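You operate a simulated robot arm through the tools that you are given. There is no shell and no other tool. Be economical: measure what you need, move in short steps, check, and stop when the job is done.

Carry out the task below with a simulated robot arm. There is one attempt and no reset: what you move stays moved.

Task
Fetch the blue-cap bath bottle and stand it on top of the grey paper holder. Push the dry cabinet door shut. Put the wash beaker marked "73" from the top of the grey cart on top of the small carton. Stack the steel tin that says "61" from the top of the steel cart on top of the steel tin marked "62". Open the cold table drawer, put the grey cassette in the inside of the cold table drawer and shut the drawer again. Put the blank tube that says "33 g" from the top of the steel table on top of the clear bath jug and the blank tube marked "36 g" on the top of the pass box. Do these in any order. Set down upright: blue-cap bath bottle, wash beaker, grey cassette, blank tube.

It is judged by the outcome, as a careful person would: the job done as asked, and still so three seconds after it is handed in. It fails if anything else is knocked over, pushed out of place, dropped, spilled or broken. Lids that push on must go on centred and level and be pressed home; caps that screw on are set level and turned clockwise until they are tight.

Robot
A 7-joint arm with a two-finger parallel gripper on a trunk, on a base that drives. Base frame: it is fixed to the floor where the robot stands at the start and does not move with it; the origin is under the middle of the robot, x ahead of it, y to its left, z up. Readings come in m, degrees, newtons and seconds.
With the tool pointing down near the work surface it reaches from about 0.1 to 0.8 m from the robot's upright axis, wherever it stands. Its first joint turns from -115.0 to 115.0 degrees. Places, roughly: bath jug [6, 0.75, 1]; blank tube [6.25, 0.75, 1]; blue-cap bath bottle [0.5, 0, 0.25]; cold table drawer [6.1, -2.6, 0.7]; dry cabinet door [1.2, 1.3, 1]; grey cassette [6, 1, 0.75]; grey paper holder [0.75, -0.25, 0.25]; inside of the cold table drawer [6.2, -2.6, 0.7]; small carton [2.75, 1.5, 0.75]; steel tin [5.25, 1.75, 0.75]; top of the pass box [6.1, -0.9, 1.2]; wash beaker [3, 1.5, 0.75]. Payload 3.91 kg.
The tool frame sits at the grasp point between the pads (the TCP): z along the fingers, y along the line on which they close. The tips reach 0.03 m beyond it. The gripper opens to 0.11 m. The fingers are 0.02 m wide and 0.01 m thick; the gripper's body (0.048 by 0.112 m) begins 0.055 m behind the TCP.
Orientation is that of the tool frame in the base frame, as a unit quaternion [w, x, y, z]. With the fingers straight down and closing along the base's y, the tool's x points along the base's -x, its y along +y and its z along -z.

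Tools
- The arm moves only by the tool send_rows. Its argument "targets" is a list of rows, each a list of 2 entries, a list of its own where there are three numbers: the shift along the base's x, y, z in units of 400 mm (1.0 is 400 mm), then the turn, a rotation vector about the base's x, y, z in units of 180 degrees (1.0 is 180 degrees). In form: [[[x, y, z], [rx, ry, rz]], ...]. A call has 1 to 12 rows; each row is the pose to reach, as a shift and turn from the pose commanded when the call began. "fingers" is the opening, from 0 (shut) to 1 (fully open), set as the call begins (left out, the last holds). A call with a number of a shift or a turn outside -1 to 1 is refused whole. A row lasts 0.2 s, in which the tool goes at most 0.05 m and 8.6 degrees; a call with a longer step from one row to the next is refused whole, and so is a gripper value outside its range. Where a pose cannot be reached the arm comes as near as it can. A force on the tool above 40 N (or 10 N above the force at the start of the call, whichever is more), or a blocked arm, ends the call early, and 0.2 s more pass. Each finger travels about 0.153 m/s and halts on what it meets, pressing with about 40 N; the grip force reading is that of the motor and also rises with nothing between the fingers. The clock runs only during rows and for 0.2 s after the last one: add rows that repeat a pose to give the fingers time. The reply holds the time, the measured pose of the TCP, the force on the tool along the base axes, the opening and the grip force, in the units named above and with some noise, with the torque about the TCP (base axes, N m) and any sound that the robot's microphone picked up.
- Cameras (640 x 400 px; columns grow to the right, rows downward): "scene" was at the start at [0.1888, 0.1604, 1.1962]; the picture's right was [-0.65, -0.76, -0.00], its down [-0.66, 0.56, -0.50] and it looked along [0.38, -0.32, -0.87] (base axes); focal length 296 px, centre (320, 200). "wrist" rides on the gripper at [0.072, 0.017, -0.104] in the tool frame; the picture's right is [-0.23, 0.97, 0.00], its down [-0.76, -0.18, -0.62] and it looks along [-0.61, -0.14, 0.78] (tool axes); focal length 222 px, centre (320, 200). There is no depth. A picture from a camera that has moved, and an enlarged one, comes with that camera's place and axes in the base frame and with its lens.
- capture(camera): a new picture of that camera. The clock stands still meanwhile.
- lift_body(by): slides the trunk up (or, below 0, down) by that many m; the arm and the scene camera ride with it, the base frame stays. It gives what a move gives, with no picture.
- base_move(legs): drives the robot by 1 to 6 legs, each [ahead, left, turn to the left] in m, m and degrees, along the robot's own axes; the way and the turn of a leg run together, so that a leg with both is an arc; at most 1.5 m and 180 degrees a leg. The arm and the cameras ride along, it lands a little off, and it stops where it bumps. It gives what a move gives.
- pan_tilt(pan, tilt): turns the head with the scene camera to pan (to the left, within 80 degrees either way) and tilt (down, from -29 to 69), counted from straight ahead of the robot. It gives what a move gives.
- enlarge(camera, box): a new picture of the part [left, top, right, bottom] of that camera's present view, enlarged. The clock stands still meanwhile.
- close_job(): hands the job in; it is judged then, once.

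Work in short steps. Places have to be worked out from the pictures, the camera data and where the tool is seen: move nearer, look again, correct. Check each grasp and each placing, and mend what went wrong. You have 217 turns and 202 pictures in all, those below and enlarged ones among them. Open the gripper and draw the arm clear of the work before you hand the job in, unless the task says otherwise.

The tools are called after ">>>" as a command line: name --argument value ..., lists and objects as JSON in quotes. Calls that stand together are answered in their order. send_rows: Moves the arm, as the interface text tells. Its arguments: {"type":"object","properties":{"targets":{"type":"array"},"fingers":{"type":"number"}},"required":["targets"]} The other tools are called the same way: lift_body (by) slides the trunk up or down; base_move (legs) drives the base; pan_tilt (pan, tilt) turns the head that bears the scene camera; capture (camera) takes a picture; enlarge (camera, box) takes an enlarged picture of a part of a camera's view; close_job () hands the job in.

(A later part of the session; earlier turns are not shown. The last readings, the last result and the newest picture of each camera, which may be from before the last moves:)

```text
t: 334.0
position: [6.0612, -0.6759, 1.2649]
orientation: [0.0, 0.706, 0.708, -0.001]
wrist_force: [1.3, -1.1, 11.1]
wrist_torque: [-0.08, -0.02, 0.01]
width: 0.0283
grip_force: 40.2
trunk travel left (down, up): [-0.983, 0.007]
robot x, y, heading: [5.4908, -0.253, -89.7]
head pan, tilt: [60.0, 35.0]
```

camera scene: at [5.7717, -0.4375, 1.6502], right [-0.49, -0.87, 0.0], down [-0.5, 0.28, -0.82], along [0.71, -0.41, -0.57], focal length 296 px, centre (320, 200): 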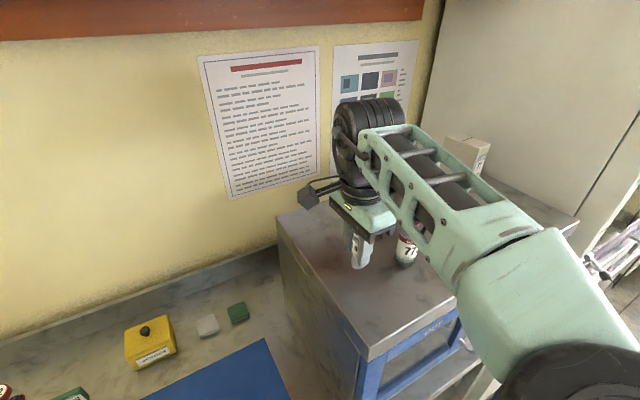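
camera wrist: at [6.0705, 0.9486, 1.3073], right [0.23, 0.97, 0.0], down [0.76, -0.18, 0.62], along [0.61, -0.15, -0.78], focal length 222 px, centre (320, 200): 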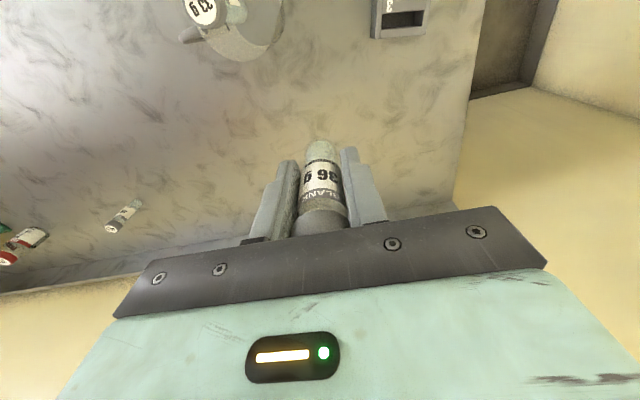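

Contact. I open slowly and rise straight up, then check.

>>> send_rows --targets '[[[0, 0, 0.003], [0, 0, 0]], [[0, 0, 0.003], [0, 0, 0]], [[0, 0, 0.003], [0, 0, 0]]]' --fingers 0.55

>>> send_rows --targets '[[[0, 0, 0.06], [0, 0, 0]], [[0, 0, 0.15], [0, 0, 0]], [[0, 0, 0.25], [0, 0, 0]], [[-0.1, 0, 0.3], [0, 0, 0]], [[-0.22, 0, 0.3], [0, 0, 0]], [[-0.34, 0, 0.3], [0, 0, 0]], [[-0.46, 0, 0.3], [0, 0, 0]], [[-0.58, 0, 0.3], [0, 0, 0]], [[-0.7, 0, 0.3], [0, 0, 0]]]'

>>> capture --camera "scene"

```text
t: 334.8
position: [6.0608, -0.6742, 1.2645]
orientation: [0.0, 0.706, 0.708, -0.002]
wrist_force: [-0.2, -1.0, 0.8]
wrist_torque: [-0.02, -0.02, 0.03]
width: 0.0606
grip_force: 0.1
trunk travel left (down, up): [-0.983, 0.007]
robot x, y, heading: [5.491, -0.2541, -89.8]
head pan, tilt: [60.0, 35.0]
```

```text
t: 336.8
position: [5.7813, -0.676, 1.3851]
orientation: [0.001, 0.707, 0.707, -0.001]
wrist_force: [0.3, 0.0, -0.6]
wrist_torque: [-0.03, 0.04, -0.02]
width: 0.0606
grip_force: 0.0
out of reach, approached as far as the arm can: row 2, 3, 4, 5
trunk travel left (down, up): [-0.983, 0.007]
robot x, y, heading: [5.4901, -0.2552, -89.7]
head pan, tilt: [60.0, 35.0]
```

```text
61 pictures are left
camera scene: at [5.7726, -0.4368, 1.6501], right [-0.49, -0.87, 0.0], down [-0.5, 0.28, -0.82], along [0.71, -0.41, -0.57], focal length 296 px, centre (320, 200)
```

scene: 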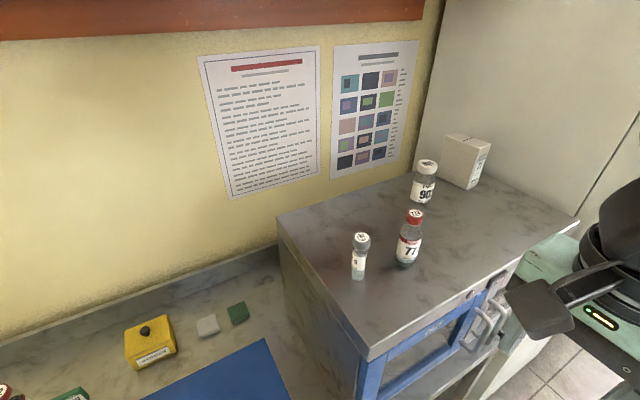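

Tube 36 g stands on the pass box. I pull the arm in and drive on along the aisle to look at the cold table.

>>> send_rows --targets '[[[-0.1, -0.05, 0], [0, 0, 0]], [[-0.2, -0.1, 0], [0, 0, 0]], [[-0.3, -0.15, 0], [0, 0, 0]], [[-0.4, -0.2, 0], [0, 0, 0]]]'

>>> base_move --legs '[[1.3, -0.05, 0]]'

>>> pan_tilt --pan 40 --tilt 35

>>> capture --camera "scene"

```text
t: 337.8
position: [5.6189, -0.7572, 1.3874]
orientation: [-0.001, 0.706, 0.708, -0.002]
wrist_force: [0.4, 0.2, -1.0]
wrist_torque: [0.0, 0.05, -0.01]
width: 0.0607
grip_force: 0.1
trunk travel left (down, up): [-0.983, 0.007]
robot x, y, heading: [5.4899, -0.2526, -89.6]
head pan, tilt: [60.0, 35.0]
```

```text
t: 344.3
position: [5.5521, -2.0358, 1.3873]
orientation: [-0.001, 0.714, 0.7, -0.002]
wrist_force: [-0.2, -0.2, -0.2]
wrist_torque: [0.01, -0.01, 0.01]
width: 0.0602
grip_force: 0.1
trunk travel left (down, up): [-0.983, 0.007]
robot x, y, heading: [5.4349, -1.5293, -90.9]
head pan, tilt: [60.0, 35.0]
```

```text
t: 345.1
position: [5.5522, -2.0352, 1.3868]
orientation: [-0.001, 0.714, 0.701, -0.001]
wrist_force: [0.2, 0.1, 0.9]
wrist_torque: [-0.01, 0.02, 0.01]
width: 0.0605
grip_force: 0.1
trunk travel left (down, up): [-0.983, 0.007]
robot x, y, heading: [5.4363, -1.5295, -90.8]
head pan, tilt: [40.0, 35.0]
```

```text
60 pictures are left
camera scene: at [5.6918, -1.743, 1.6501], right [-0.78, -0.63, 0.0], down [-0.36, 0.44, -0.82], along [0.52, -0.64, -0.57], focal length 296 px, centre (320, 200)
```

scene: 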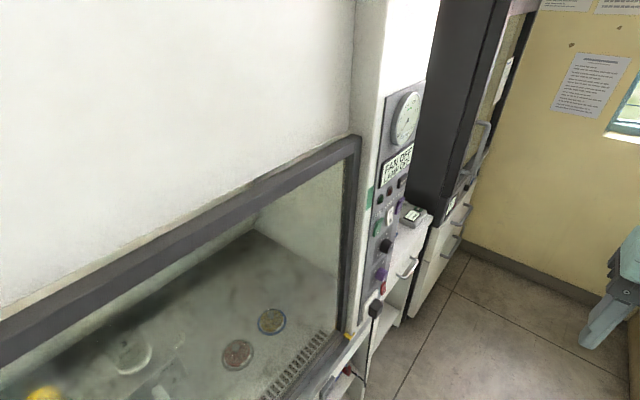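

The cold table's drawer handle seems at about (5.95, -2.66, 0.7), just past the hood. I drive closer.

>>> base_move --legs '[[0.7, 0, 0.8]]'

>>> pan_tilt --pan 55 --tilt 50

>>> capture --camera "scene"

```text
t: 348.9
position: [5.5626, -2.7226, 1.3863]
orientation: [-0.001, 0.705, 0.709, -0.001]
wrist_force: [-0.1, -0.1, -0.7]
wrist_torque: [0.03, -0.03, 0.02]
width: 0.0606
grip_force: 0.1
trunk travel left (down, up): [-0.983, 0.007]
robot x, y, heading: [5.4332, -2.2185, -89.6]
head pan, tilt: [40.0, 35.0]
```

```text
t: 349.7
position: [5.5627, -2.7215, 1.3861]
orientation: [-0.001, 0.705, 0.709, -0.002]
wrist_force: [-0.1, -0.2, -0.6]
wrist_torque: [0.02, -0.02, 0.02]
width: 0.0604
grip_force: 0.0
trunk travel left (down, up): [-0.983, 0.007]
robot x, y, heading: [5.4317, -2.2156, -89.1]
head pan, tilt: [55.0, 50.0]
```

```text
59 pictures are left
camera scene: at [5.7008, -2.4027, 1.6285], right [-0.57, -0.82, 0.0], down [-0.63, 0.43, -0.64], along [0.53, -0.36, -0.77], focal length 296 px, centre (320, 200)
```

scene: 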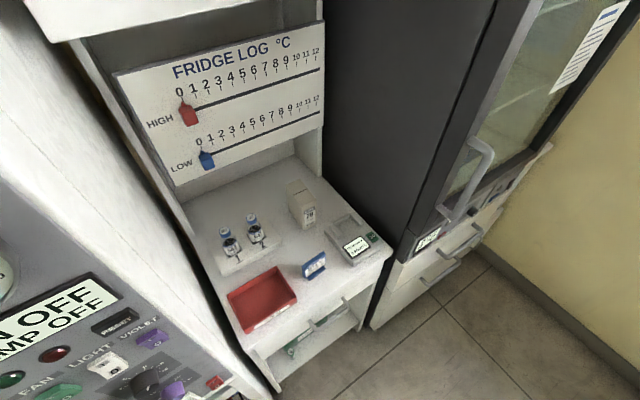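

>>> enlarge --camera "scene" --box '[220, 220, 420, 390]'

```text
2.35 times, centred on (320, 305) of scene
camera zoom: at [5.7008, -2.4027, 1.6285], right [-0.57, -0.82, 0.0], down [-0.63, 0.43, -0.64], along [0.53, -0.36, -0.77], focal length 696 px, centre (320, -47)
```

zoom: 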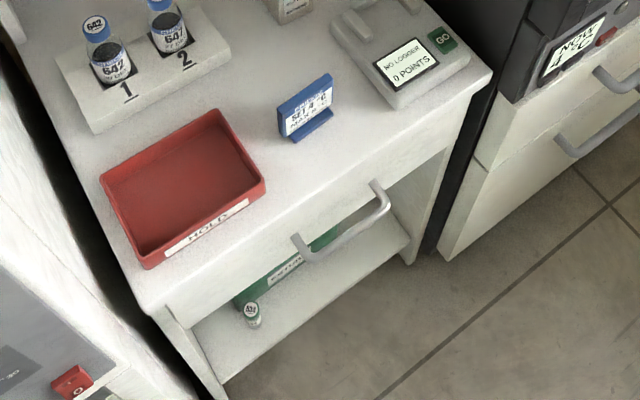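

The drawer handle bar is at about x=5.938, y -2.54 to -2.655, z≈0.745. I reposition, lower the trunk, and pitch the tool horizontal with fingers closing vertically.

>>> base_move --legs '[[0.12, -0.16, 0]]'

>>> lift_body --by -0.27

>>> send_rows --targets '[[[0.05, 0.08, -0.05], [0, 0, 0]], [[0.1, 0.16, -0.1], [0, 0, 0]], [[0.16, 0.24, -0.14], [0, -0.0455, 0]], [[0.22, 0.3, -0.2], [0, -0.091, 0]], [[0.28, 0.34, -0.26], [0, -0.1364, 0]], [[0.34, 0.38, -0.32], [0, -0.1818, 0]], [[0.4, 0.42, -0.38], [0, -0.2273, 0]], [[0.46, 0.46, -0.44], [0, -0.2727, 0]], [[0.5, 0.5, -0.5], [0, -0.3182, 0]], [[0.54, 0.54, -0.56], [0, -0.3636, 0]], [[0.58, 0.56, -0.62], [0, -0.409, 0]]]'

>>> capture --camera "wrist"

```text
t: 351.3
position: [5.4002, -2.8465, 1.3875]
orientation: [-0.001, 0.706, 0.708, -0.002]
wrist_force: [0.2, -0.5, 0.8]
wrist_torque: [0.0, 0.05, -0.01]
width: 0.0604
grip_force: 0.1
trunk travel left (down, up): [-0.983, 0.007]
robot x, y, heading: [5.2718, -2.3406, -89.7]
head pan, tilt: [55.0, 50.0]
```

```text
t: 354.0
position: [5.3986, -2.8467, 1.1177]
orientation: [0.0, 0.706, 0.708, -0.002]
wrist_force: [-0.5, 0.5, -0.3]
wrist_torque: [-0.01, 0.01, 0.0]
width: 0.0604
grip_force: 0.0
trunk travel left (down, up): [-0.713, 0.277]
robot x, y, heading: [5.2708, -2.3426, -89.6]
head pan, tilt: [55.0, 50.0]
```

```text
t: 356.4
position: [5.6325, -2.6233, 0.8698]
orientation: [0.425, 0.566, 0.566, 0.422]
wrist_force: [0.4, 0.6, 0.8]
wrist_torque: [-0.01, -0.02, -0.01]
width: 0.0603
grip_force: 0.1
trunk travel left (down, up): [-0.713, 0.277]
robot x, y, heading: [5.2709, -2.3413, -89.6]
head pan, tilt: [55.0, 50.0]
```

```text
57 pictures are left
camera wrist: at [5.5388, -2.5504, 0.9148], right [0.28, -0.22, 0.93], down [-0.65, -0.76, 0.01], along [0.71, -0.61, -0.35], focal length 222 px, centre (320, 200)
```

wrist: 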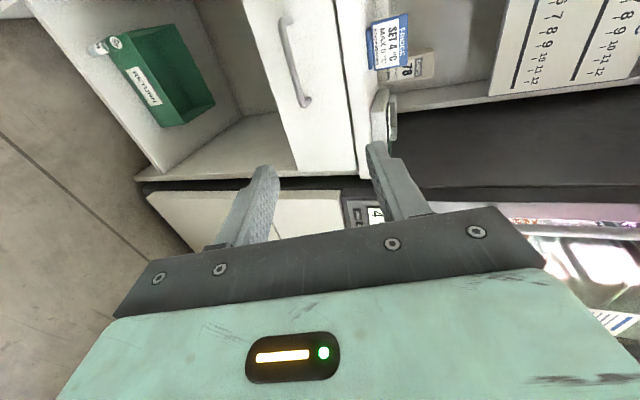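

Handle confirmed at x≈5.938, z≈0.745, y -2.54…-2.66. I finish the pitch and bring the fingers in front of the bar.

>>> send_rows --targets '[[[0.05, 0.01, -0.05], [0, -0.0455, 0]], [[0.12, 0.02, -0.11], [0, -0.091, 0]], [[0.22, 0.03, -0.17], [0, -0.091, 0]], [[0.32, 0.04, -0.23], [0, -0.091, 0]], [[0.42, 0.05, -0.28], [0, -0.091, 0]], [[0.51, 0.058, -0.3125], [0, -0.091, 0]]]'

>>> capture --camera "wrist"

>>> capture --camera "scene"

```text
t: 357.7
position: [5.797, -2.7561, 0.7785]
orientation: [0.569, 0.528, 0.453, 0.438]
wrist_force: [-0.6, -0.5, 0.4]
wrist_torque: [0.0, 0.01, 0.0]
width: 0.0604
grip_force: 0.1
trunk travel left (down, up): [-0.713, 0.277]
robot x, y, heading: [5.27, -2.3454, -89.6]
head pan, tilt: [55.0, 50.0]
stopped in row 6: the arm was blocked; the commanded pose is now the measured one
```

```text
56 pictures are left
camera wrist: at [5.712, -2.6626, 0.7867], right [-0.07, -0.17, 0.98], down [-0.76, -0.62, -0.16], along [0.64, -0.76, -0.09], focal length 222 px, centre (320, 200)
```

wrist: 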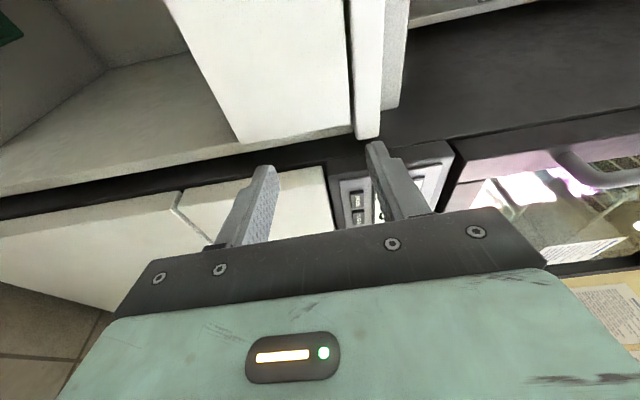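

```text
55 pictures are left
camera scene: at [5.5395, -2.5269, 1.3584], right [-0.57, -0.82, 0.0], down [-0.63, 0.43, -0.64], along [0.53, -0.36, -0.77], focal length 296 px, centre (320, 200)
```

scene: 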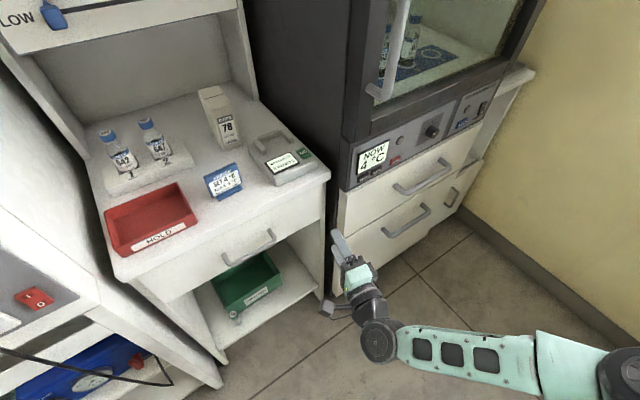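

The arm got into an awkward posture short of the goal. I retreat and re-orient to the neutral vertical pose first, then I'll pitch and roll in separate steps.

>>> send_rows --targets '[[[-0.05, 0, 0.05], [0, 0, 0]], [[-0.1, 0, 0.12], [-0.022, 0.028, 0.026]], [[-0.14, 0.02, 0.2], [-0.043, 0.056, 0.052]], [[-0.18, 0.04, 0.27], [-0.0645, 0.084, 0.078]], [[-0.21, 0.06, 0.33], [-0.086, 0.112, 0.104]], [[-0.24, 0.08, 0.38], [-0.1075, 0.14, 0.13]], [[-0.25, 0.1, 0.4], [-0.129, 0.168, 0.156]], [[-0.25, 0.1, 0.4], [-0.1505, 0.196, 0.182]], [[-0.25, 0.1, 0.4], [-0.172, 0.2235, 0.2075]]]'

>>> send_rows --targets '[[[-0.03, 0.05, 0.04], [-0.022, 0.028, 0.026]], [[-0.06, 0.1, 0.08], [-0.043, 0.056, 0.052]], [[-0.09, 0.15, 0.12], [-0.0645, 0.084, 0.078]], [[-0.12, 0.2, 0.16], [-0.086, 0.112, 0.104]], [[-0.15, 0.25, 0.2], [-0.1075, 0.14, 0.13]], [[-0.18, 0.3, 0.24], [-0.129, 0.168, 0.156]], [[-0.2, 0.36, 0.28], [-0.1505, 0.196, 0.182]], [[-0.22, 0.41, 0.28], [-0.172, 0.2235, 0.2075]]]'

```text
t: 359.7
position: [5.6966, -2.7109, 0.9327]
orientation: [0.331, 0.315, 0.852, 0.255]
wrist_force: [0.1, 0.0, -0.8]
wrist_torque: [-0.03, 0.01, 0.02]
width: 0.0607
grip_force: 0.0
trunk travel left (down, up): [-0.713, 0.277]
robot x, y, heading: [5.2714, -2.3433, -89.7]
head pan, tilt: [55.0, 50.0]
```

```text
t: 361.7
position: [5.6081, -2.5911, 1.0377]
orientation: [-0.009, 0.051, 0.999, -0.009]
wrist_force: [-0.1, 0.5, 1.1]
wrist_torque: [0.0, -0.02, 0.01]
width: 0.0605
grip_force: 0.1
trunk travel left (down, up): [-0.713, 0.277]
robot x, y, heading: [5.2723, -2.342, -89.4]
head pan, tilt: [55.0, 50.0]
stopped in row 8: the arm was blocked; the commanded pose is now the measured one
```

Now I pitch forward from the neutral pose while moving out.

>>> send_rows --targets '[[[0.05, 0, -0.05], [0, -0.045, 0]], [[0.1, 0, -0.1], [0, -0.09, 0]], [[0.15, 0, -0.17], [0, -0.135, 0]], [[0.2, 0, -0.24], [0, -0.18, 0]], [[0.25, 0, -0.31], [0, -0.225, 0]], [[0.28, 0, -0.38], [0, -0.27, 0]], [[0.3, 0, -0.45], [0, -0.315, 0]], [[0.32, 0, -0.52], [0, -0.36, 0]], [[0.34, 0, -0.59], [0, -0.405, 0]], [[0.36, 0, -0.65], [0, -0.45, 0]], [[0.38, 0, -0.7], [0, -0.49, 0]]]'

>>> capture --camera "wrist"

```text
t: 363.1
position: [5.7436, -2.6509, 1.0227]
orientation: [0.467, 0.1, 0.879, -0.003]
wrist_force: [-0.3, 1.0, 0.4]
wrist_torque: [-0.01, 0.0, 0.0]
width: 0.0606
grip_force: 0.0
trunk travel left (down, up): [-0.713, 0.277]
robot x, y, heading: [5.2702, -2.3432, -89.6]
head pan, tilt: [55.0, 50.0]
stopped in row 6: the arm was blocked; the commanded pose is now the measured one
```

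```text
54 pictures are left
camera wrist: at [5.6235, -2.6117, 1.0227], right [0.3, 0.92, 0.27], down [-0.13, -0.24, 0.96], along [0.95, -0.32, 0.04], focal length 222 px, centre (320, 200)
```

wrist: 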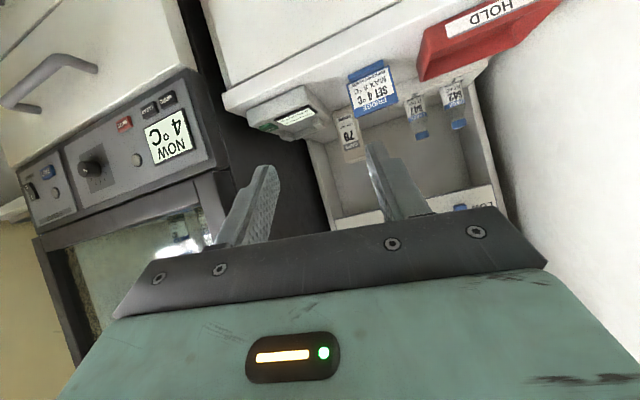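

Something blocks the arm when going down. I look at the elbow side.

>>> pan_tilt --pan 10 --tilt 45

>>> capture --camera "scene"

```text
t: 364.2
position: [5.7442, -2.6515, 1.0234]
orientation: [0.466, 0.1, 0.879, -0.003]
wrist_force: [0.6, -0.1, -0.2]
wrist_torque: [0.0, -0.01, -0.01]
width: 0.0607
grip_force: 0.1
trunk travel left (down, up): [-0.713, 0.277]
robot x, y, heading: [5.2699, -2.3433, -89.8]
head pan, tilt: [10.0, 45.0]
```

```text
53 pictures are left
camera scene: at [5.5529, -2.507, 1.3638], right [-0.29, -0.96, 0.0], down [-0.69, 0.21, -0.69], along [0.66, -0.2, -0.72], focal length 296 px, centre (320, 200)
```

scene: 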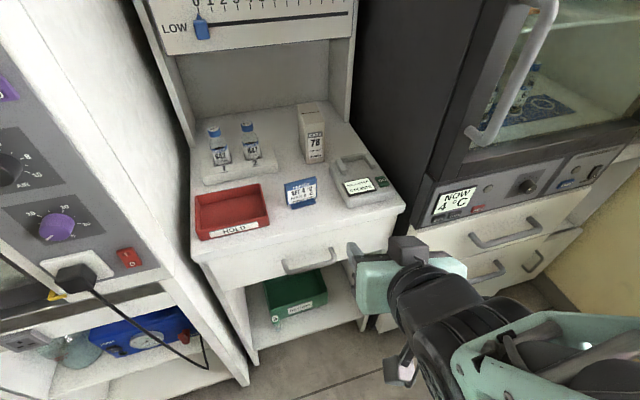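

The arm is pressing against the head: the target was too near the head's side. I move the hand forward (-y), away from the head, then back the base up by 0.2 m so the handle lies further ahead.

>>> send_rows --targets '[[[-0.03, -0.08, 0], [0, 0, 0]], [[-0.06, -0.16, 0], [0, 0, 0]], [[-0.1, -0.26, 0], [0, 0, 0]], [[-0.13, -0.37, 0], [0, 0, 0]], [[-0.15, -0.47, 0], [0, 0, 0]]]'

>>> pan_tilt --pan 65 --tilt 45

>>> base_move --legs '[[-0.24, 0, 0]]'

>>> capture --camera "scene"

```text
t: 365.4
position: [5.6826, -2.8378, 1.0141]
orientation: [0.463, 0.099, 0.881, -0.003]
wrist_force: [0.6, 0.5, 0.4]
wrist_torque: [-0.02, 0.03, -0.07]
width: 0.0606
grip_force: 0.1
trunk travel left (down, up): [-0.713, 0.277]
robot x, y, heading: [5.2726, -2.3415, -89.5]
head pan, tilt: [10.0, 45.0]
```

```text
t: 366.6
position: [5.6834, -2.8375, 1.0139]
orientation: [0.461, 0.099, 0.882, -0.002]
wrist_force: [0.2, 0.5, -0.2]
wrist_torque: [0.0, 0.02, 0.01]
width: 0.0609
grip_force: 0.0
trunk travel left (down, up): [-0.713, 0.277]
robot x, y, heading: [5.2692, -2.3431, -89.8]
head pan, tilt: [65.0, 45.0]
```

```text
t: 368.4
position: [5.6809, -2.5948, 1.0134]
orientation: [0.462, 0.1, 0.881, -0.003]
wrist_force: [-0.1, -0.2, -0.6]
wrist_torque: [0.01, 0.0, 0.0]
width: 0.0604
grip_force: 0.0
trunk travel left (down, up): [-0.713, 0.277]
robot x, y, heading: [5.2728, -2.0966, -89.7]
head pan, tilt: [65.0, 45.0]
```

```text
52 pictures are left
camera scene: at [5.5481, -2.2738, 1.3653], right [-0.42, -0.91, 0.0], down [-0.64, 0.3, -0.71], along [0.64, -0.3, -0.71], focal length 296 px, centre (320, 200)
```

scene: 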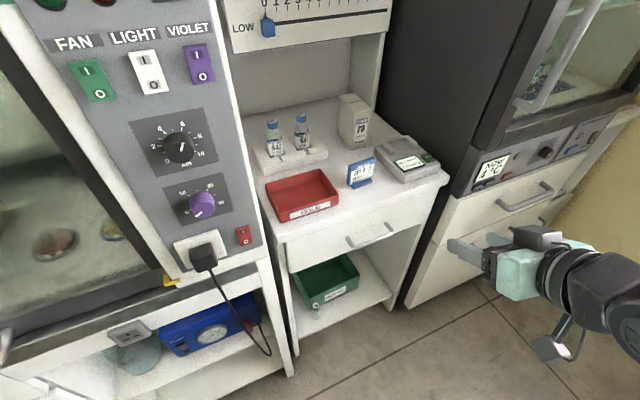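

The head is free now. I rotate to the horizontal, rolled pose while lowering in front of the handle.

>>> send_rows --targets '[[[0.02, 0, -0.04], [0.04, -0.0167, -0.01]], [[0.04, 0, -0.08], [0.08, -0.033, -0.02]], [[0.06, 0, -0.13], [0.12, -0.05, -0.03]], [[0.08, 0, -0.18], [0.16, -0.067, -0.04]], [[0.1, 0, -0.23], [0.2, -0.0835, -0.05]], [[0.12, 0, -0.28], [0.24, -0.1, -0.06]], [[0.14, 0, -0.33], [0.28, -0.117, -0.071]], [[0.16, 0, -0.38], [0.32, -0.134, -0.081]], [[0.18, 0, -0.43], [0.36, -0.15, -0.091]], [[0.2, 0, -0.48], [0.4, -0.168, -0.101]], [[0.2, -0.0125, -0.533], [0.438, -0.1836, -0.111]]]'

>>> capture --camera "wrist"

```text
t: 370.8
position: [5.7606, -2.6015, 0.8011]
orientation: [0.5, 0.499, 0.5, 0.501]
wrist_force: [-0.6, -0.4, 0.3]
wrist_torque: [0.04, -0.01, 0.02]
width: 0.0604
grip_force: 0.0
trunk travel left (down, up): [-0.713, 0.277]
robot x, y, heading: [5.2698, -2.0968, -89.5]
head pan, tilt: [65.0, 45.0]
```

```text
51 pictures are left
camera wrist: at [5.659, -2.5286, 0.8172], right [0.0, -0.23, 0.97], down [-0.62, -0.76, -0.18], along [0.78, -0.61, -0.14], focal length 222 px, centre (320, 200)
```

wrist: 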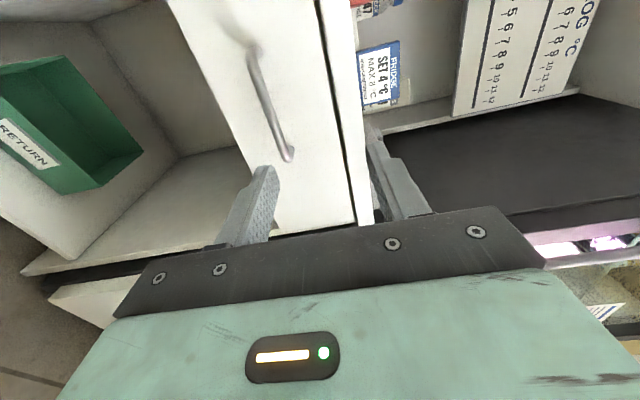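

Orientation is right; handle at z≈0.7435. I lower to that height, advance over the bar, and close.

>>> send_rows --targets '[[[0, 0, -0.08], [0, 0, 0]], [[0.05, 0, -0.144], [0, 0, 0]], [[0.15, 0, -0.144], [0, 0, 0]], [[0.25, 0, -0.144], [0, 0, 0]], [[0.34, 0, -0.144], [0, 0, 0]], [[0.4, 0, -0.144], [0, 0, 0]]]'

>>> send_rows --targets '[[[0, 0, 0], [0, 0, 0]], [[0, 0, 0], [0, 0, 0]], [[0, 0, 0], [0, 0, 0]]]' --fingers 0.02

>>> capture --camera "wrist"

```text
t: 372.2
position: [5.9061, -2.6031, 0.7709]
orientation: [0.51, 0.489, 0.5, 0.501]
wrist_force: [-0.2, -1.8, -3.6]
wrist_torque: [-0.01, -0.29, 0.09]
width: 0.0646
grip_force: 4.1
out of reach, approached as far as the arm can: row 5, 6
trunk travel left (down, up): [-0.713, 0.277]
robot x, y, heading: [5.2675, -2.095, -89.8]
head pan, tilt: [65.0, 45.0]
```

```text
t: 372.6
position: [5.9061, -2.6008, 0.7572]
orientation: [0.5, 0.499, 0.507, 0.494]
wrist_force: [1.0, -22.1, -70.4]
wrist_torque: [0.18, 0.7, -0.78]
width: 0.0375
grip_force: 35.9
trunk travel left (down, up): [-0.713, 0.277]
robot x, y, heading: [5.2682, -2.0977, -90.0]
head pan, tilt: [65.0, 45.0]
stopped in row 1: the force on the tool passed its limit at 52 N (the readings are from after the stop); the commanded pose is now the measured one
```

```text
50 pictures are left
camera wrist: at [5.8049, -2.5285, 0.7747], right [0.01, -0.21, 0.98], down [-0.63, -0.76, -0.16], along [0.78, -0.61, -0.14], focal length 222 px, centre (320, 200)
```

wrist: 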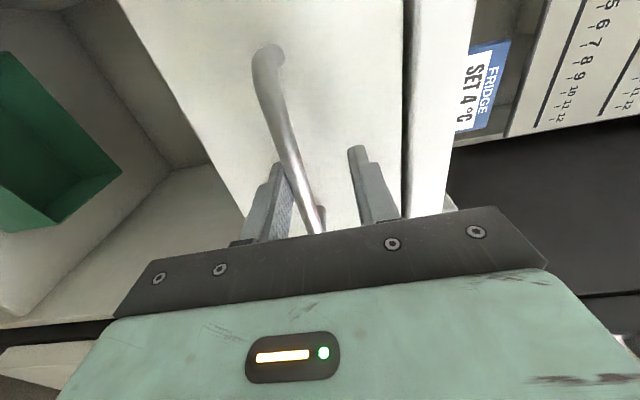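

The bar is between the fingers but off-centre. I open a little, shift down 13 mm and close again.

>>> send_rows --targets '[[[0, 0, -0.005], [0, 0, 0]], [[0, 0, -0.02], [0, 0, 0]], [[0, 0, -0.033], [0, 0, 0]], [[0, 0, -0.033], [0, 0, 0]]]' --fingers 0.5

>>> send_rows --targets '[[[0, 0, 0], [0, 0, 0]], [[0, 0, 0], [0, 0, 0]], [[0, 0, 0], [0, 0, 0]]]' --fingers 0.02

```text
t: 373.6
position: [5.9161, -2.6073, 0.7816]
orientation: [0.515, 0.485, 0.505, 0.495]
wrist_force: [-24.2, -11.2, -64.3]
wrist_torque: [0.23, 1.16, -0.22]
width: 0.0871
grip_force: 32.1
out of reach, approached as far as the arm can: row 3, 4
trunk travel left (down, up): [-0.713, 0.277]
robot x, y, heading: [5.2701, -2.101, -89.6]
head pan, tilt: [65.0, 45.0]
```

```text
t: 373.9
position: [5.9184, -2.6057, 0.7752]
orientation: [0.508, 0.494, 0.509, 0.489]
wrist_force: [-13.1, -20.6, -79.4]
wrist_torque: [0.09, 0.46, -0.91]
width: 0.0768
grip_force: 40.5
trunk travel left (down, up): [-0.713, 0.277]
robot x, y, heading: [5.2727, -2.1032, -89.5]
head pan, tilt: [65.0, 45.0]
stopped in row 1: the force on the tool passed its limit at 83 N (the readings are from after the stop); the commanded pose is now the measured one
```

The arm can't get low enough from this trunk height. I open wide, back off, lower the trunk 0.12 m and come again.

>>> send_rows --targets '[[[0, 0, 0], [0, 0, 0]], [[0, 0, 0], [0, 0, 0]], [[-0.05, 0, 0], [0, 0, 0]], [[-0.12, 0, 0], [0, 0, 0]], [[-0.22, 0, 0], [0, 0, 0]], [[-0.3, 0, 0.02], [0, 0, 0]]]' --fingers 0.9

>>> lift_body --by -0.12

>>> capture --camera "wrist"

```text
t: 375.3
position: [5.7973, -2.6065, 0.7918]
orientation: [0.514, 0.487, 0.505, 0.494]
wrist_force: [0.5, 0.4, -0.2]
wrist_torque: [-0.03, 0.01, -0.01]
width: 0.0987
grip_force: 0.0
trunk travel left (down, up): [-0.713, 0.277]
robot x, y, heading: [5.2689, -2.0966, -89.4]
head pan, tilt: [65.0, 45.0]
```

```text
t: 376.8
position: [5.798, -2.6072, 0.6728]
orientation: [0.514, 0.486, 0.505, 0.494]
wrist_force: [0.6, -0.8, 0.0]
wrist_torque: [-0.01, 0.02, 0.04]
width: 0.0989
grip_force: 0.0
trunk travel left (down, up): [-0.593, 0.397]
robot x, y, heading: [5.2752, -2.1018, -89.8]
head pan, tilt: [65.0, 45.0]
```

```text
49 pictures are left
camera wrist: at [5.6947, -2.5335, 0.6849], right [-0.02, -0.19, 0.98], down [-0.62, -0.77, -0.16], along [0.78, -0.61, -0.1], focal length 222 px, centre (320, 200)
```

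wrist: 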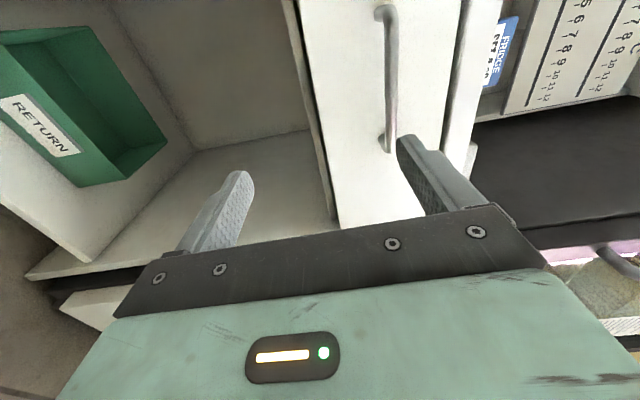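

Handle is at z≈0.745. I raise to that height, straighten, advance, and check before closing.

>>> send_rows --targets '[[[0, 0.01, 0.1], [0.006, 0.003, 0]], [[0, 0.015, 0.18], [0.0124, 0.0054, 0]], [[0.1, 0.015, 0.18], [0.0124, 0.0054, 0]], [[0.2, 0.015, 0.18], [0.0124, 0.0054, 0]], [[0.3, 0.015, 0.18], [0.0124, 0.0054, 0]], [[0.3, 0.015, 0.18], [0.0124, 0.0054, 0]]]' --fingers 0.6

>>> capture --camera "wrist"

```text
t: 378.2
position: [5.9157, -2.6005, 0.7441]
orientation: [0.5, 0.5, 0.5, 0.5]
wrist_force: [0.4, -0.4, -0.5]
wrist_torque: [-0.01, 0.0, -0.03]
width: 0.0657
grip_force: 0.0
trunk travel left (down, up): [-0.593, 0.397]
robot x, y, heading: [5.2675, -2.0974, -89.5]
head pan, tilt: [65.0, 45.0]
```

```text
48 pictures are left
camera wrist: at [5.8138, -2.5288, 0.7611], right [0.0, -0.23, 0.97], down [-0.62, -0.76, -0.18], along [0.78, -0.61, -0.14], focal length 222 px, centre (320, 200)
```

wrist: 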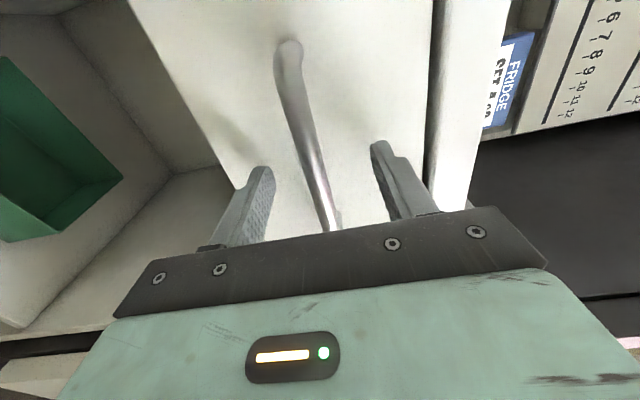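

Centred now. I close on the bar and pull the drawer out in stages.

>>> send_rows --targets '[[[0, 0, 0], [0, 0, 0]], [[0, 0, 0], [0, 0, 0]], [[0, 0, 0], [0, 0, 0]]]' --fingers 0.02

>>> send_rows --targets '[[[-0.03, 0, 0], [0, 0, 0]], [[-0.08, 0, 0], [0, 0, 0]], [[-0.14, 0, 0], [0, 0, 0]], [[-0.2, 0, 0], [0, 0, 0]], [[-0.26, 0, 0], [0, 0, 0]], [[-0.32, 0, 0], [0, 0, 0]], [[-0.38, 0, 0], [0, 0, 0]], [[-0.44, 0, 0], [0, 0, 0]]]'

>>> capture --camera "scene"

```text
t: 379.0
position: [5.9156, -2.6012, 0.744]
orientation: [0.5, 0.5, 0.499, 0.5]
wrist_force: [2.0, 1.4, -1.0]
wrist_torque: [-0.02, -0.03, 0.02]
width: 0.0116
grip_force: 45.3
trunk travel left (down, up): [-0.593, 0.397]
robot x, y, heading: [5.2661, -2.0987, -89.5]
head pan, tilt: [65.0, 45.0]
```

```text
t: 380.8
position: [5.7419, -2.6014, 0.7443]
orientation: [0.499, 0.5, 0.5, 0.501]
wrist_force: [0.9, 0.6, -9.7]
wrist_torque: [0.06, -0.02, -1.11]
width: 0.0115
grip_force: 44.9
trunk travel left (down, up): [-0.593, 0.397]
robot x, y, heading: [5.2667, -2.0966, -89.9]
head pan, tilt: [65.0, 45.0]
```

```text
47 pictures are left
camera scene: at [5.5486, -2.2744, 1.2452], right [-0.42, -0.91, 0.0], down [-0.64, 0.3, -0.71], along [0.64, -0.3, -0.71], focal length 296 px, centre (320, 200)
```

scene: 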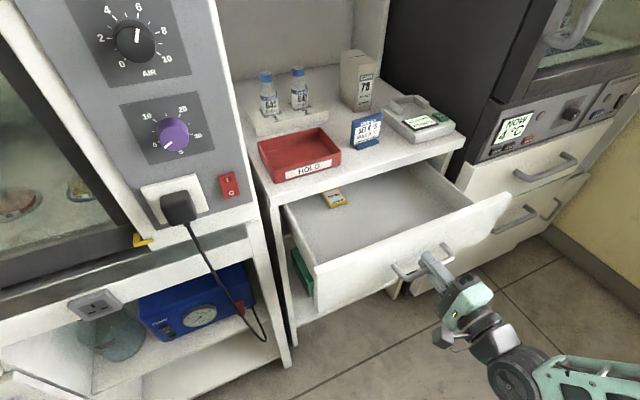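

The drawer opens fine. I pull a bit further, release, and back the hand off.

>>> send_rows --targets '[[[-0.05, 0, 0], [0, 0, 0]], [[-0.1, 0, 0], [0, 0, 0]], [[-0.15, 0, 0], [0, 0, 0]], [[-0.18, 0, 0], [0, 0, 0]]]'

>>> send_rows --targets '[[[0, 0, 0], [0, 0, 0]], [[0, 0, 0], [0, 0, 0]], [[0, 0, 0], [0, 0, 0]]]' --fingers 0.6

>>> base_move --legs '[[0, -0.12, 0]]'

>>> capture --camera "scene"

```text
t: 381.8
position: [5.669, -2.6009, 0.7442]
orientation: [0.501, 0.501, 0.499, 0.5]
wrist_force: [0.3, -9.5, -5.9]
wrist_torque: [0.06, 0.01, 1.05]
width: 0.0113
grip_force: 44.9
trunk travel left (down, up): [-0.593, 0.397]
robot x, y, heading: [5.2677, -2.1001, -89.4]
head pan, tilt: [65.0, 45.0]
```

```text
t: 382.6
position: [5.6697, -2.5987, 0.7448]
orientation: [0.5, 0.5, 0.499, 0.501]
wrist_force: [1.4, -0.3, -0.3]
wrist_torque: [-0.01, 0.01, 0.0]
width: 0.0661
grip_force: 0.0
trunk travel left (down, up): [-0.593, 0.397]
robot x, y, heading: [5.2689, -2.1024, -89.6]
head pan, tilt: [65.0, 45.0]
```

```text
t: 383.8
position: [5.5841, -2.6066, 0.7437]
orientation: [0.503, 0.504, 0.497, 0.497]
wrist_force: [-0.7, -0.2, 0.1]
wrist_torque: [-0.02, 0.02, 0.03]
width: 0.0661
grip_force: 0.0
trunk travel left (down, up): [-0.593, 0.397]
robot x, y, heading: [5.1909, -2.1041, -90.3]
head pan, tilt: [65.0, 45.0]
stopped in leg 1: the robot was blocked; the commanded pose is now the measured one
```

```text
46 pictures are left
camera scene: at [5.4669, -2.2788, 1.2453], right [-0.43, -0.91, 0.0], down [-0.64, 0.3, -0.71], along [0.64, -0.3, -0.71], focal length 296 px, centre (320, 200)
```

scene: 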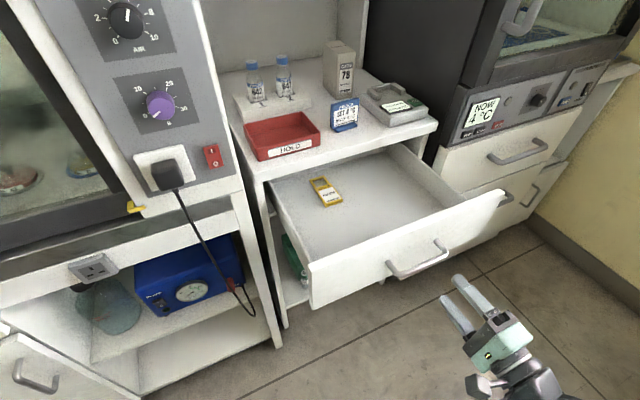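

The drawer is open about 0.24 m with free room. I raise the trunk, turn the tool vertical, and drive back for the cassette.

>>> lift_body --by 0.38

>>> send_rows --targets '[[[0, 0, 0.03], [0, 0.0455, 0]], [[0, -0.03, 0.06], [0, 0.091, 0]], [[-0.03, -0.06, 0.1], [0, 0.1364, 0]], [[-0.06, -0.09, 0.13], [0, 0.1818, 0]], [[-0.1, -0.12, 0.16], [0, 0.2273, 0]], [[-0.15, -0.15, 0.2], [0, 0.2727, 0]], [[-0.2, -0.18, 0.24], [0, 0.3182, 0]], [[-0.26, -0.2, 0.28], [0, 0.3636, 0]], [[-0.32, -0.2, 0.3], [0, 0.409, 0]], [[-0.38, -0.2, 0.3], [0, 0.4545, 0]], [[-0.42, -0.2, 0.3], [0, 0.5, 0]]]' --fingers 1

>>> base_move --legs '[[-0.3, 0.12, 0.3], [-1.5, 0, 0], [-0.9, -0.1, 0]]'

```text
t: 387.5
position: [5.5841, -2.6064, 1.1233]
orientation: [0.502, 0.504, 0.497, 0.496]
wrist_force: [-0.7, 0.0, 0.1]
wrist_torque: [0.04, -0.02, -0.02]
width: 0.066
grip_force: 0.1
trunk travel left (down, up): [-0.973, 0.017]
robot x, y, heading: [5.1879, -2.0997, -90.3]
head pan, tilt: [65.0, 45.0]
```

```text
t: 389.9
position: [5.4156, -2.6866, 1.2434]
orientation: [0.002, 0.707, 0.707, -0.006]
wrist_force: [-0.3, 1.2, 0.4]
wrist_torque: [-0.01, -0.01, 0.01]
width: 0.1097
grip_force: 0.1
trunk travel left (down, up): [-0.973, 0.017]
robot x, y, heading: [5.1871, -2.1022, -90.1]
head pan, tilt: [65.0, 45.0]
```

```text
t: 403.5
position: [5.4528, 0.0349, 1.2428]
orientation: [0.003, 0.709, 0.705, -0.005]
wrist_force: [-0.2, -0.4, 0.2]
wrist_torque: [0.0, 0.0, 0.01]
width: 0.1098
grip_force: 0.0
trunk travel left (down, up): [-0.973, 0.017]
robot x, y, heading: [5.2276, 0.6212, -90.4]
head pan, tilt: [65.0, 45.0]
```

>>> base_move --legs '[[0, 0, 90.4], [0.1, 0.34, 0], [0.1, 0, 0]]'

>>> lift_body --by -0.14

>>> pan_tilt --pan 0 --tilt 45

>>> capture --camera "scene"

>>> capture --camera "wrist"

```text
t: 410.3
position: [6.0169, 1.1835, 1.2429]
orientation: [0.006, 0.003, 1.0, -0.001]
wrist_force: [-0.5, -0.8, -0.3]
wrist_torque: [0.03, 0.04, 0.01]
width: 0.1101
grip_force: 0.0
trunk travel left (down, up): [-0.973, 0.017]
robot x, y, heading: [5.4308, 0.9665, -0.4]
head pan, tilt: [65.0, 45.0]
```

```text
t: 412.0
position: [6.0172, 1.1831, 1.103]
orientation: [0.006, 0.004, 1.0, -0.001]
wrist_force: [-0.4, 0.3, 0.1]
wrist_torque: [0.03, 0.01, -0.02]
width: 0.1099
grip_force: 0.0
trunk travel left (down, up): [-0.833, 0.157]
robot x, y, heading: [5.4302, 0.9605, -0.6]
head pan, tilt: [65.0, 45.0]
```

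```text
t: 413.4
position: [6.0176, 1.1834, 1.1023]
orientation: [0.006, 0.003, 1.0, -0.001]
wrist_force: [0.6, -0.3, 0.4]
wrist_torque: [-0.01, 0.0, 0.03]
width: 0.1102
grip_force: 0.0
trunk travel left (down, up): [-0.833, 0.157]
robot x, y, heading: [5.4329, 0.9636, -0.7]
head pan, tilt: [0.0, 45.0]
```

```text
45 pictures are left
camera scene: at [5.6556, 1.1633, 1.4853], right [-0.01, -1.0, 0.0], down [-0.71, 0.01, -0.71], along [0.71, -0.01, -0.71], focal length 296 px, centre (320, 200)
```

scene: 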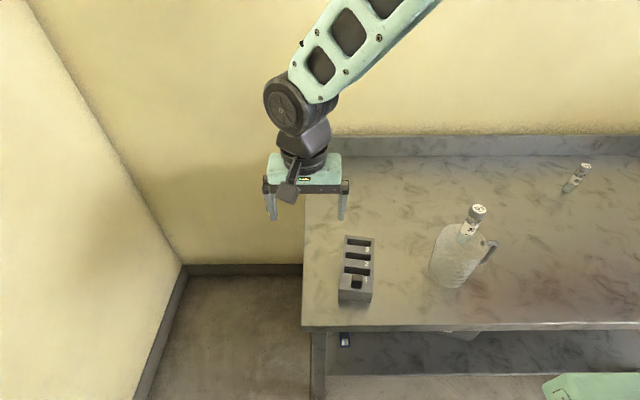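

```text
44 pictures are left
camera wrist: at [5.9454, 1.2011, 1.2051], right [0.23, 0.97, 0.0], down [0.75, -0.18, 0.63], along [0.61, -0.15, -0.77], focal length 222 px, centre (320, 200)
```

wrist: 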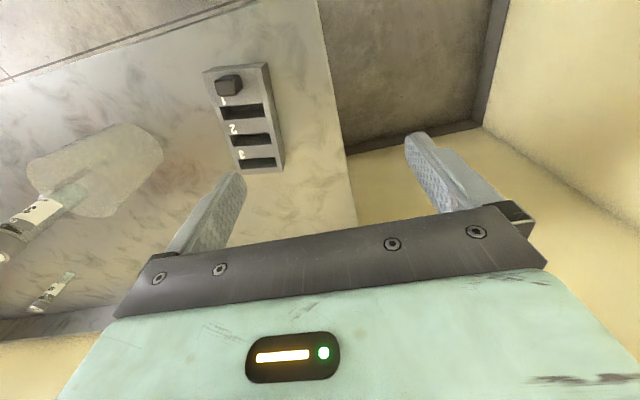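

Tube 33 g still stands on the jug. The cassette's centre is about (6.033, 1.077), yawed about -10°. I align, descend and grip it across its width.

>>> send_rows --targets '[[[0.01, -0.08, -0.03], [0, 0, -0.028]], [[0.025, -0.16, -0.06], [0, 0, -0.0556]], [[0.04, -0.265, -0.12], [0, 0, -0.0556]], [[0.04, -0.265, -0.24], [0, 0, -0.0556]], [[0.04, -0.265, -0.34], [0, 0, -0.0556]]]'

>>> capture --camera "wrist"

```text
t: 414.6
position: [6.0339, 1.0797, 0.966]
orientation: [0.006, 0.092, 0.996, 0.0]
wrist_force: [-0.7, -0.2, -0.1]
wrist_torque: [-0.01, 0.0, -0.01]
width: 0.11
grip_force: 0.0
trunk travel left (down, up): [-0.833, 0.157]
robot x, y, heading: [5.4313, 0.9603, -0.4]
head pan, tilt: [0.0, 45.0]
```

```text
43 pictures are left
camera wrist: at [5.9665, 1.1091, 1.0688], right [0.4, 0.92, 0.0], down [0.71, -0.31, 0.63], along [0.58, -0.25, -0.77], focal length 222 px, centre (320, 200)
```

wrist: 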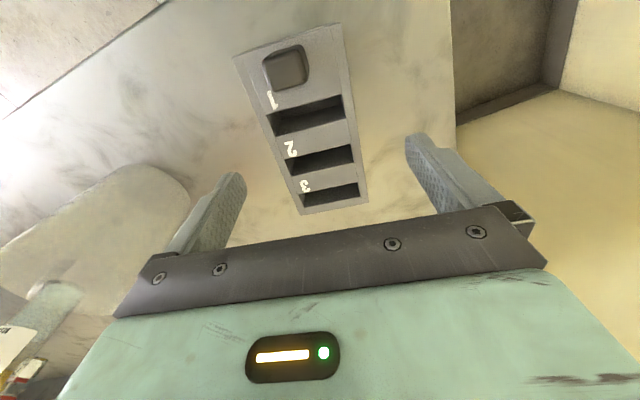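

>>> send_rows --targets '[[[0.008, -0.01, -0.08], [0, 0, 0.012]], [[0.008, -0.01, -0.15], [0, 0, 0.012]], [[0.008, -0.01, -0.18], [0, 0, 0.012]], [[0.008, -0.01, -0.18], [0, 0, 0.012]]]'

>>> send_rows --targets '[[[0, 0, 0], [0, 0, 0]], [[0, 0, 0], [0, 0, 0]], [[0, 0, 0], [0, 0, 0]]]' --fingers 0.5

>>> send_rows --targets '[[[0, 0, 0.05], [0, 0, 0]], [[0, 0, 0.15], [0, 0, 0]], [[0, 0, 0.27], [0, 0, 0]], [[0, 0, 0.39], [0, 0, 0]], [[0, 0, 0.5], [0, 0, 0]], [[0, 0, 0.6], [0, 0, 0]]]'

>>> capture --camera "wrist"

```text
t: 415.6
position: [6.0376, 1.0745, 0.8961]
orientation: [0.006, 0.072, 0.997, -0.002]
wrist_force: [0.9, 0.8, -0.2]
wrist_torque: [-0.02, 0.01, 0.0]
width: 0.1099
grip_force: 0.1
trunk travel left (down, up): [-0.833, 0.157]
robot x, y, heading: [5.4289, 0.9622, -0.8]
head pan, tilt: [0.0, 45.0]
```

```text
t: 416.4
position: [6.0383, 1.0752, 0.8955]
orientation: [0.006, 0.072, 0.997, -0.002]
wrist_force: [0.0, -0.2, 0.1]
wrist_torque: [0.03, 0.04, -0.01]
width: 0.0743
grip_force: 40.3
trunk travel left (down, up): [-0.833, 0.157]
robot x, y, heading: [5.4292, 0.9617, -0.6]
head pan, tilt: [0.0, 45.0]
```

```text
t: 417.8
position: [6.0364, 1.0739, 1.1355]
orientation: [0.005, 0.072, 0.997, -0.002]
wrist_force: [-0.6, -0.4, -1.9]
wrist_torque: [-0.02, -0.01, 0.06]
width: 0.0745
grip_force: 39.9
trunk travel left (down, up): [-0.833, 0.157]
robot x, y, heading: [5.4318, 0.959, -0.8]
head pan, tilt: [0.0, 45.0]
```

```text
42 pictures are left
camera wrist: at [5.9671, 1.1014, 1.238], right [0.36, 0.93, 0.0], down [0.72, -0.28, 0.63], along [0.59, -0.23, -0.78], focal length 222 px, centre (320, 200)
```

wrist: 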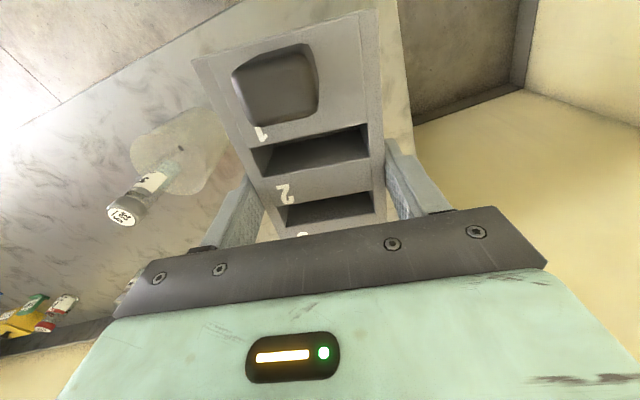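

Cassette held (0.0745 m). I back away, turn, and drive to the open drawer.

>>> base_move --legs '[[-0.2, 0, 0.6], [0, -0.36, 0], [0, 0, -90], [0.6, 0.05, 0]]'

>>> base_move --legs '[[1.3, 0, 0], [0.6, 0, 0]]'

>>> pan_tilt --pan 60 --tilt 45

>>> capture --camera "scene"

```text
t: 428.1
position: [5.4042, -0.613, 1.1354]
orientation: [0.003, 0.753, 0.658, -0.005]
wrist_force: [0.9, -0.6, -0.9]
wrist_torque: [0.0, 0.01, 0.0]
width: 0.0749
grip_force: 40.0
trunk travel left (down, up): [-0.833, 0.157]
robot x, y, heading: [5.2834, -0.01, -90.1]
head pan, tilt: [0.0, 45.0]
```

```text
t: 437.6
position: [5.3575, -2.5034, 1.1348]
orientation: [0.003, 0.762, 0.647, -0.005]
wrist_force: [0.0, 0.2, -1.7]
wrist_torque: [-0.02, 0.03, 0.05]
width: 0.0745
grip_force: 40.2
trunk travel left (down, up): [-0.833, 0.157]
robot x, y, heading: [5.2581, -1.8963, -91.7]
head pan, tilt: [0.0, 45.0]
```

```text
t: 438.9
position: [5.3577, -2.5037, 1.1349]
orientation: [0.003, 0.763, 0.647, -0.005]
wrist_force: [-0.3, 0.5, -0.7]
wrist_torque: [-0.01, 0.02, 0.01]
width: 0.0746
grip_force: 40.2
trunk travel left (down, up): [-0.833, 0.157]
robot x, y, heading: [5.2554, -1.8943, -91.6]
head pan, tilt: [60.0, 45.0]
```

```text
41 pictures are left
camera scene: at [5.5256, -2.0881, 1.4853], right [-0.53, -0.85, 0.0], down [-0.6, 0.37, -0.71], along [0.6, -0.37, -0.71], focal length 296 px, centre (320, 200)
```

scene: 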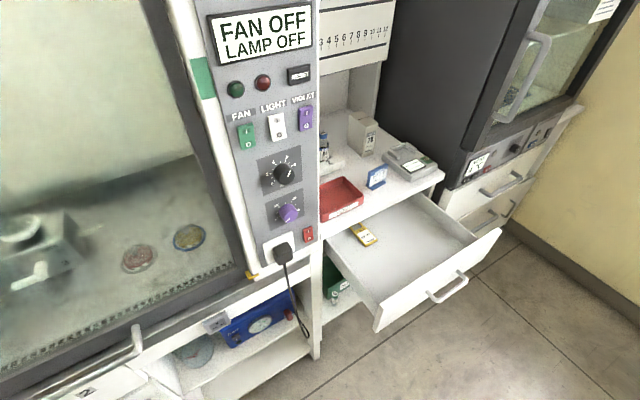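

Drawer unchanged. I drive up, lower the trunk, and swing the cassette over the drawer, squaring its yaw.

>>> base_move --legs '[[0.27, 0, 1.6]]'

>>> lift_body --by -0.16

>>> send_rows --targets '[[[0.1, 0.04, 0], [0, 0, 0.013]], [[0.2, 0.08, 0], [0, 0, 0.026]], [[0.3, 0.12, 0], [0, 0, 0.039]], [[0.4, 0.16, 0], [0, 0, 0.043]], [[0.5, 0.2, 0], [0, 0, 0.043]], [[0.6, 0.24, 0], [0, 0, 0.043]], [[0.7, 0.28, 0], [0, 0, 0.043]], [[0.8, 0.32, 0], [0, 0, 0.043]], [[0.9, 0.35, 0], [0, 0, 0.043]]]'

>>> capture --camera "scene"

```text
t: 440.8
position: [5.3678, -2.7712, 1.1347]
orientation: [0.004, 0.755, 0.656, -0.006]
wrist_force: [-0.6, -0.1, -1.1]
wrist_torque: [-0.01, 0.01, 0.0]
width: 0.0746
grip_force: 40.3
trunk travel left (down, up): [-0.833, 0.157]
robot x, y, heading: [5.2513, -2.1668, -90.4]
head pan, tilt: [60.0, 45.0]
```

```text
t: 442.6
position: [5.3671, -2.7718, 0.9756]
orientation: [0.003, 0.755, 0.656, -0.004]
wrist_force: [-0.4, 0.3, -1.3]
wrist_torque: [-0.01, 0.0, 0.0]
width: 0.0744
grip_force: 40.0
trunk travel left (down, up): [-0.673, 0.317]
robot x, y, heading: [5.2552, -2.1628, -90.4]
head pan, tilt: [60.0, 45.0]
```

```text
t: 444.6
position: [5.7259, -2.6315, 0.9753]
orientation: [0.002, 0.71, 0.705, -0.004]
wrist_force: [-0.8, -0.3, 0.3]
wrist_torque: [-0.01, -0.03, 0.0]
width: 0.0743
grip_force: 40.1
trunk travel left (down, up): [-0.673, 0.317]
robot x, y, heading: [5.2522, -2.1654, -90.3]
head pan, tilt: [60.0, 45.0]
```

```text
40 pictures are left
camera scene: at [5.5248, -2.3522, 1.3254], right [-0.51, -0.86, 0.0], down [-0.61, 0.36, -0.71], along [0.61, -0.36, -0.71], focal length 296 px, centre (320, 200)
```

scene: 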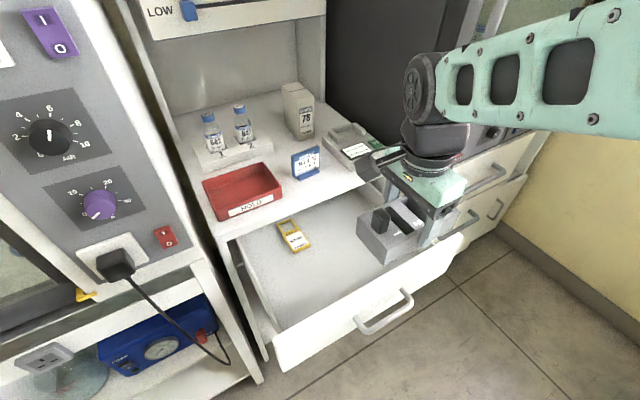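

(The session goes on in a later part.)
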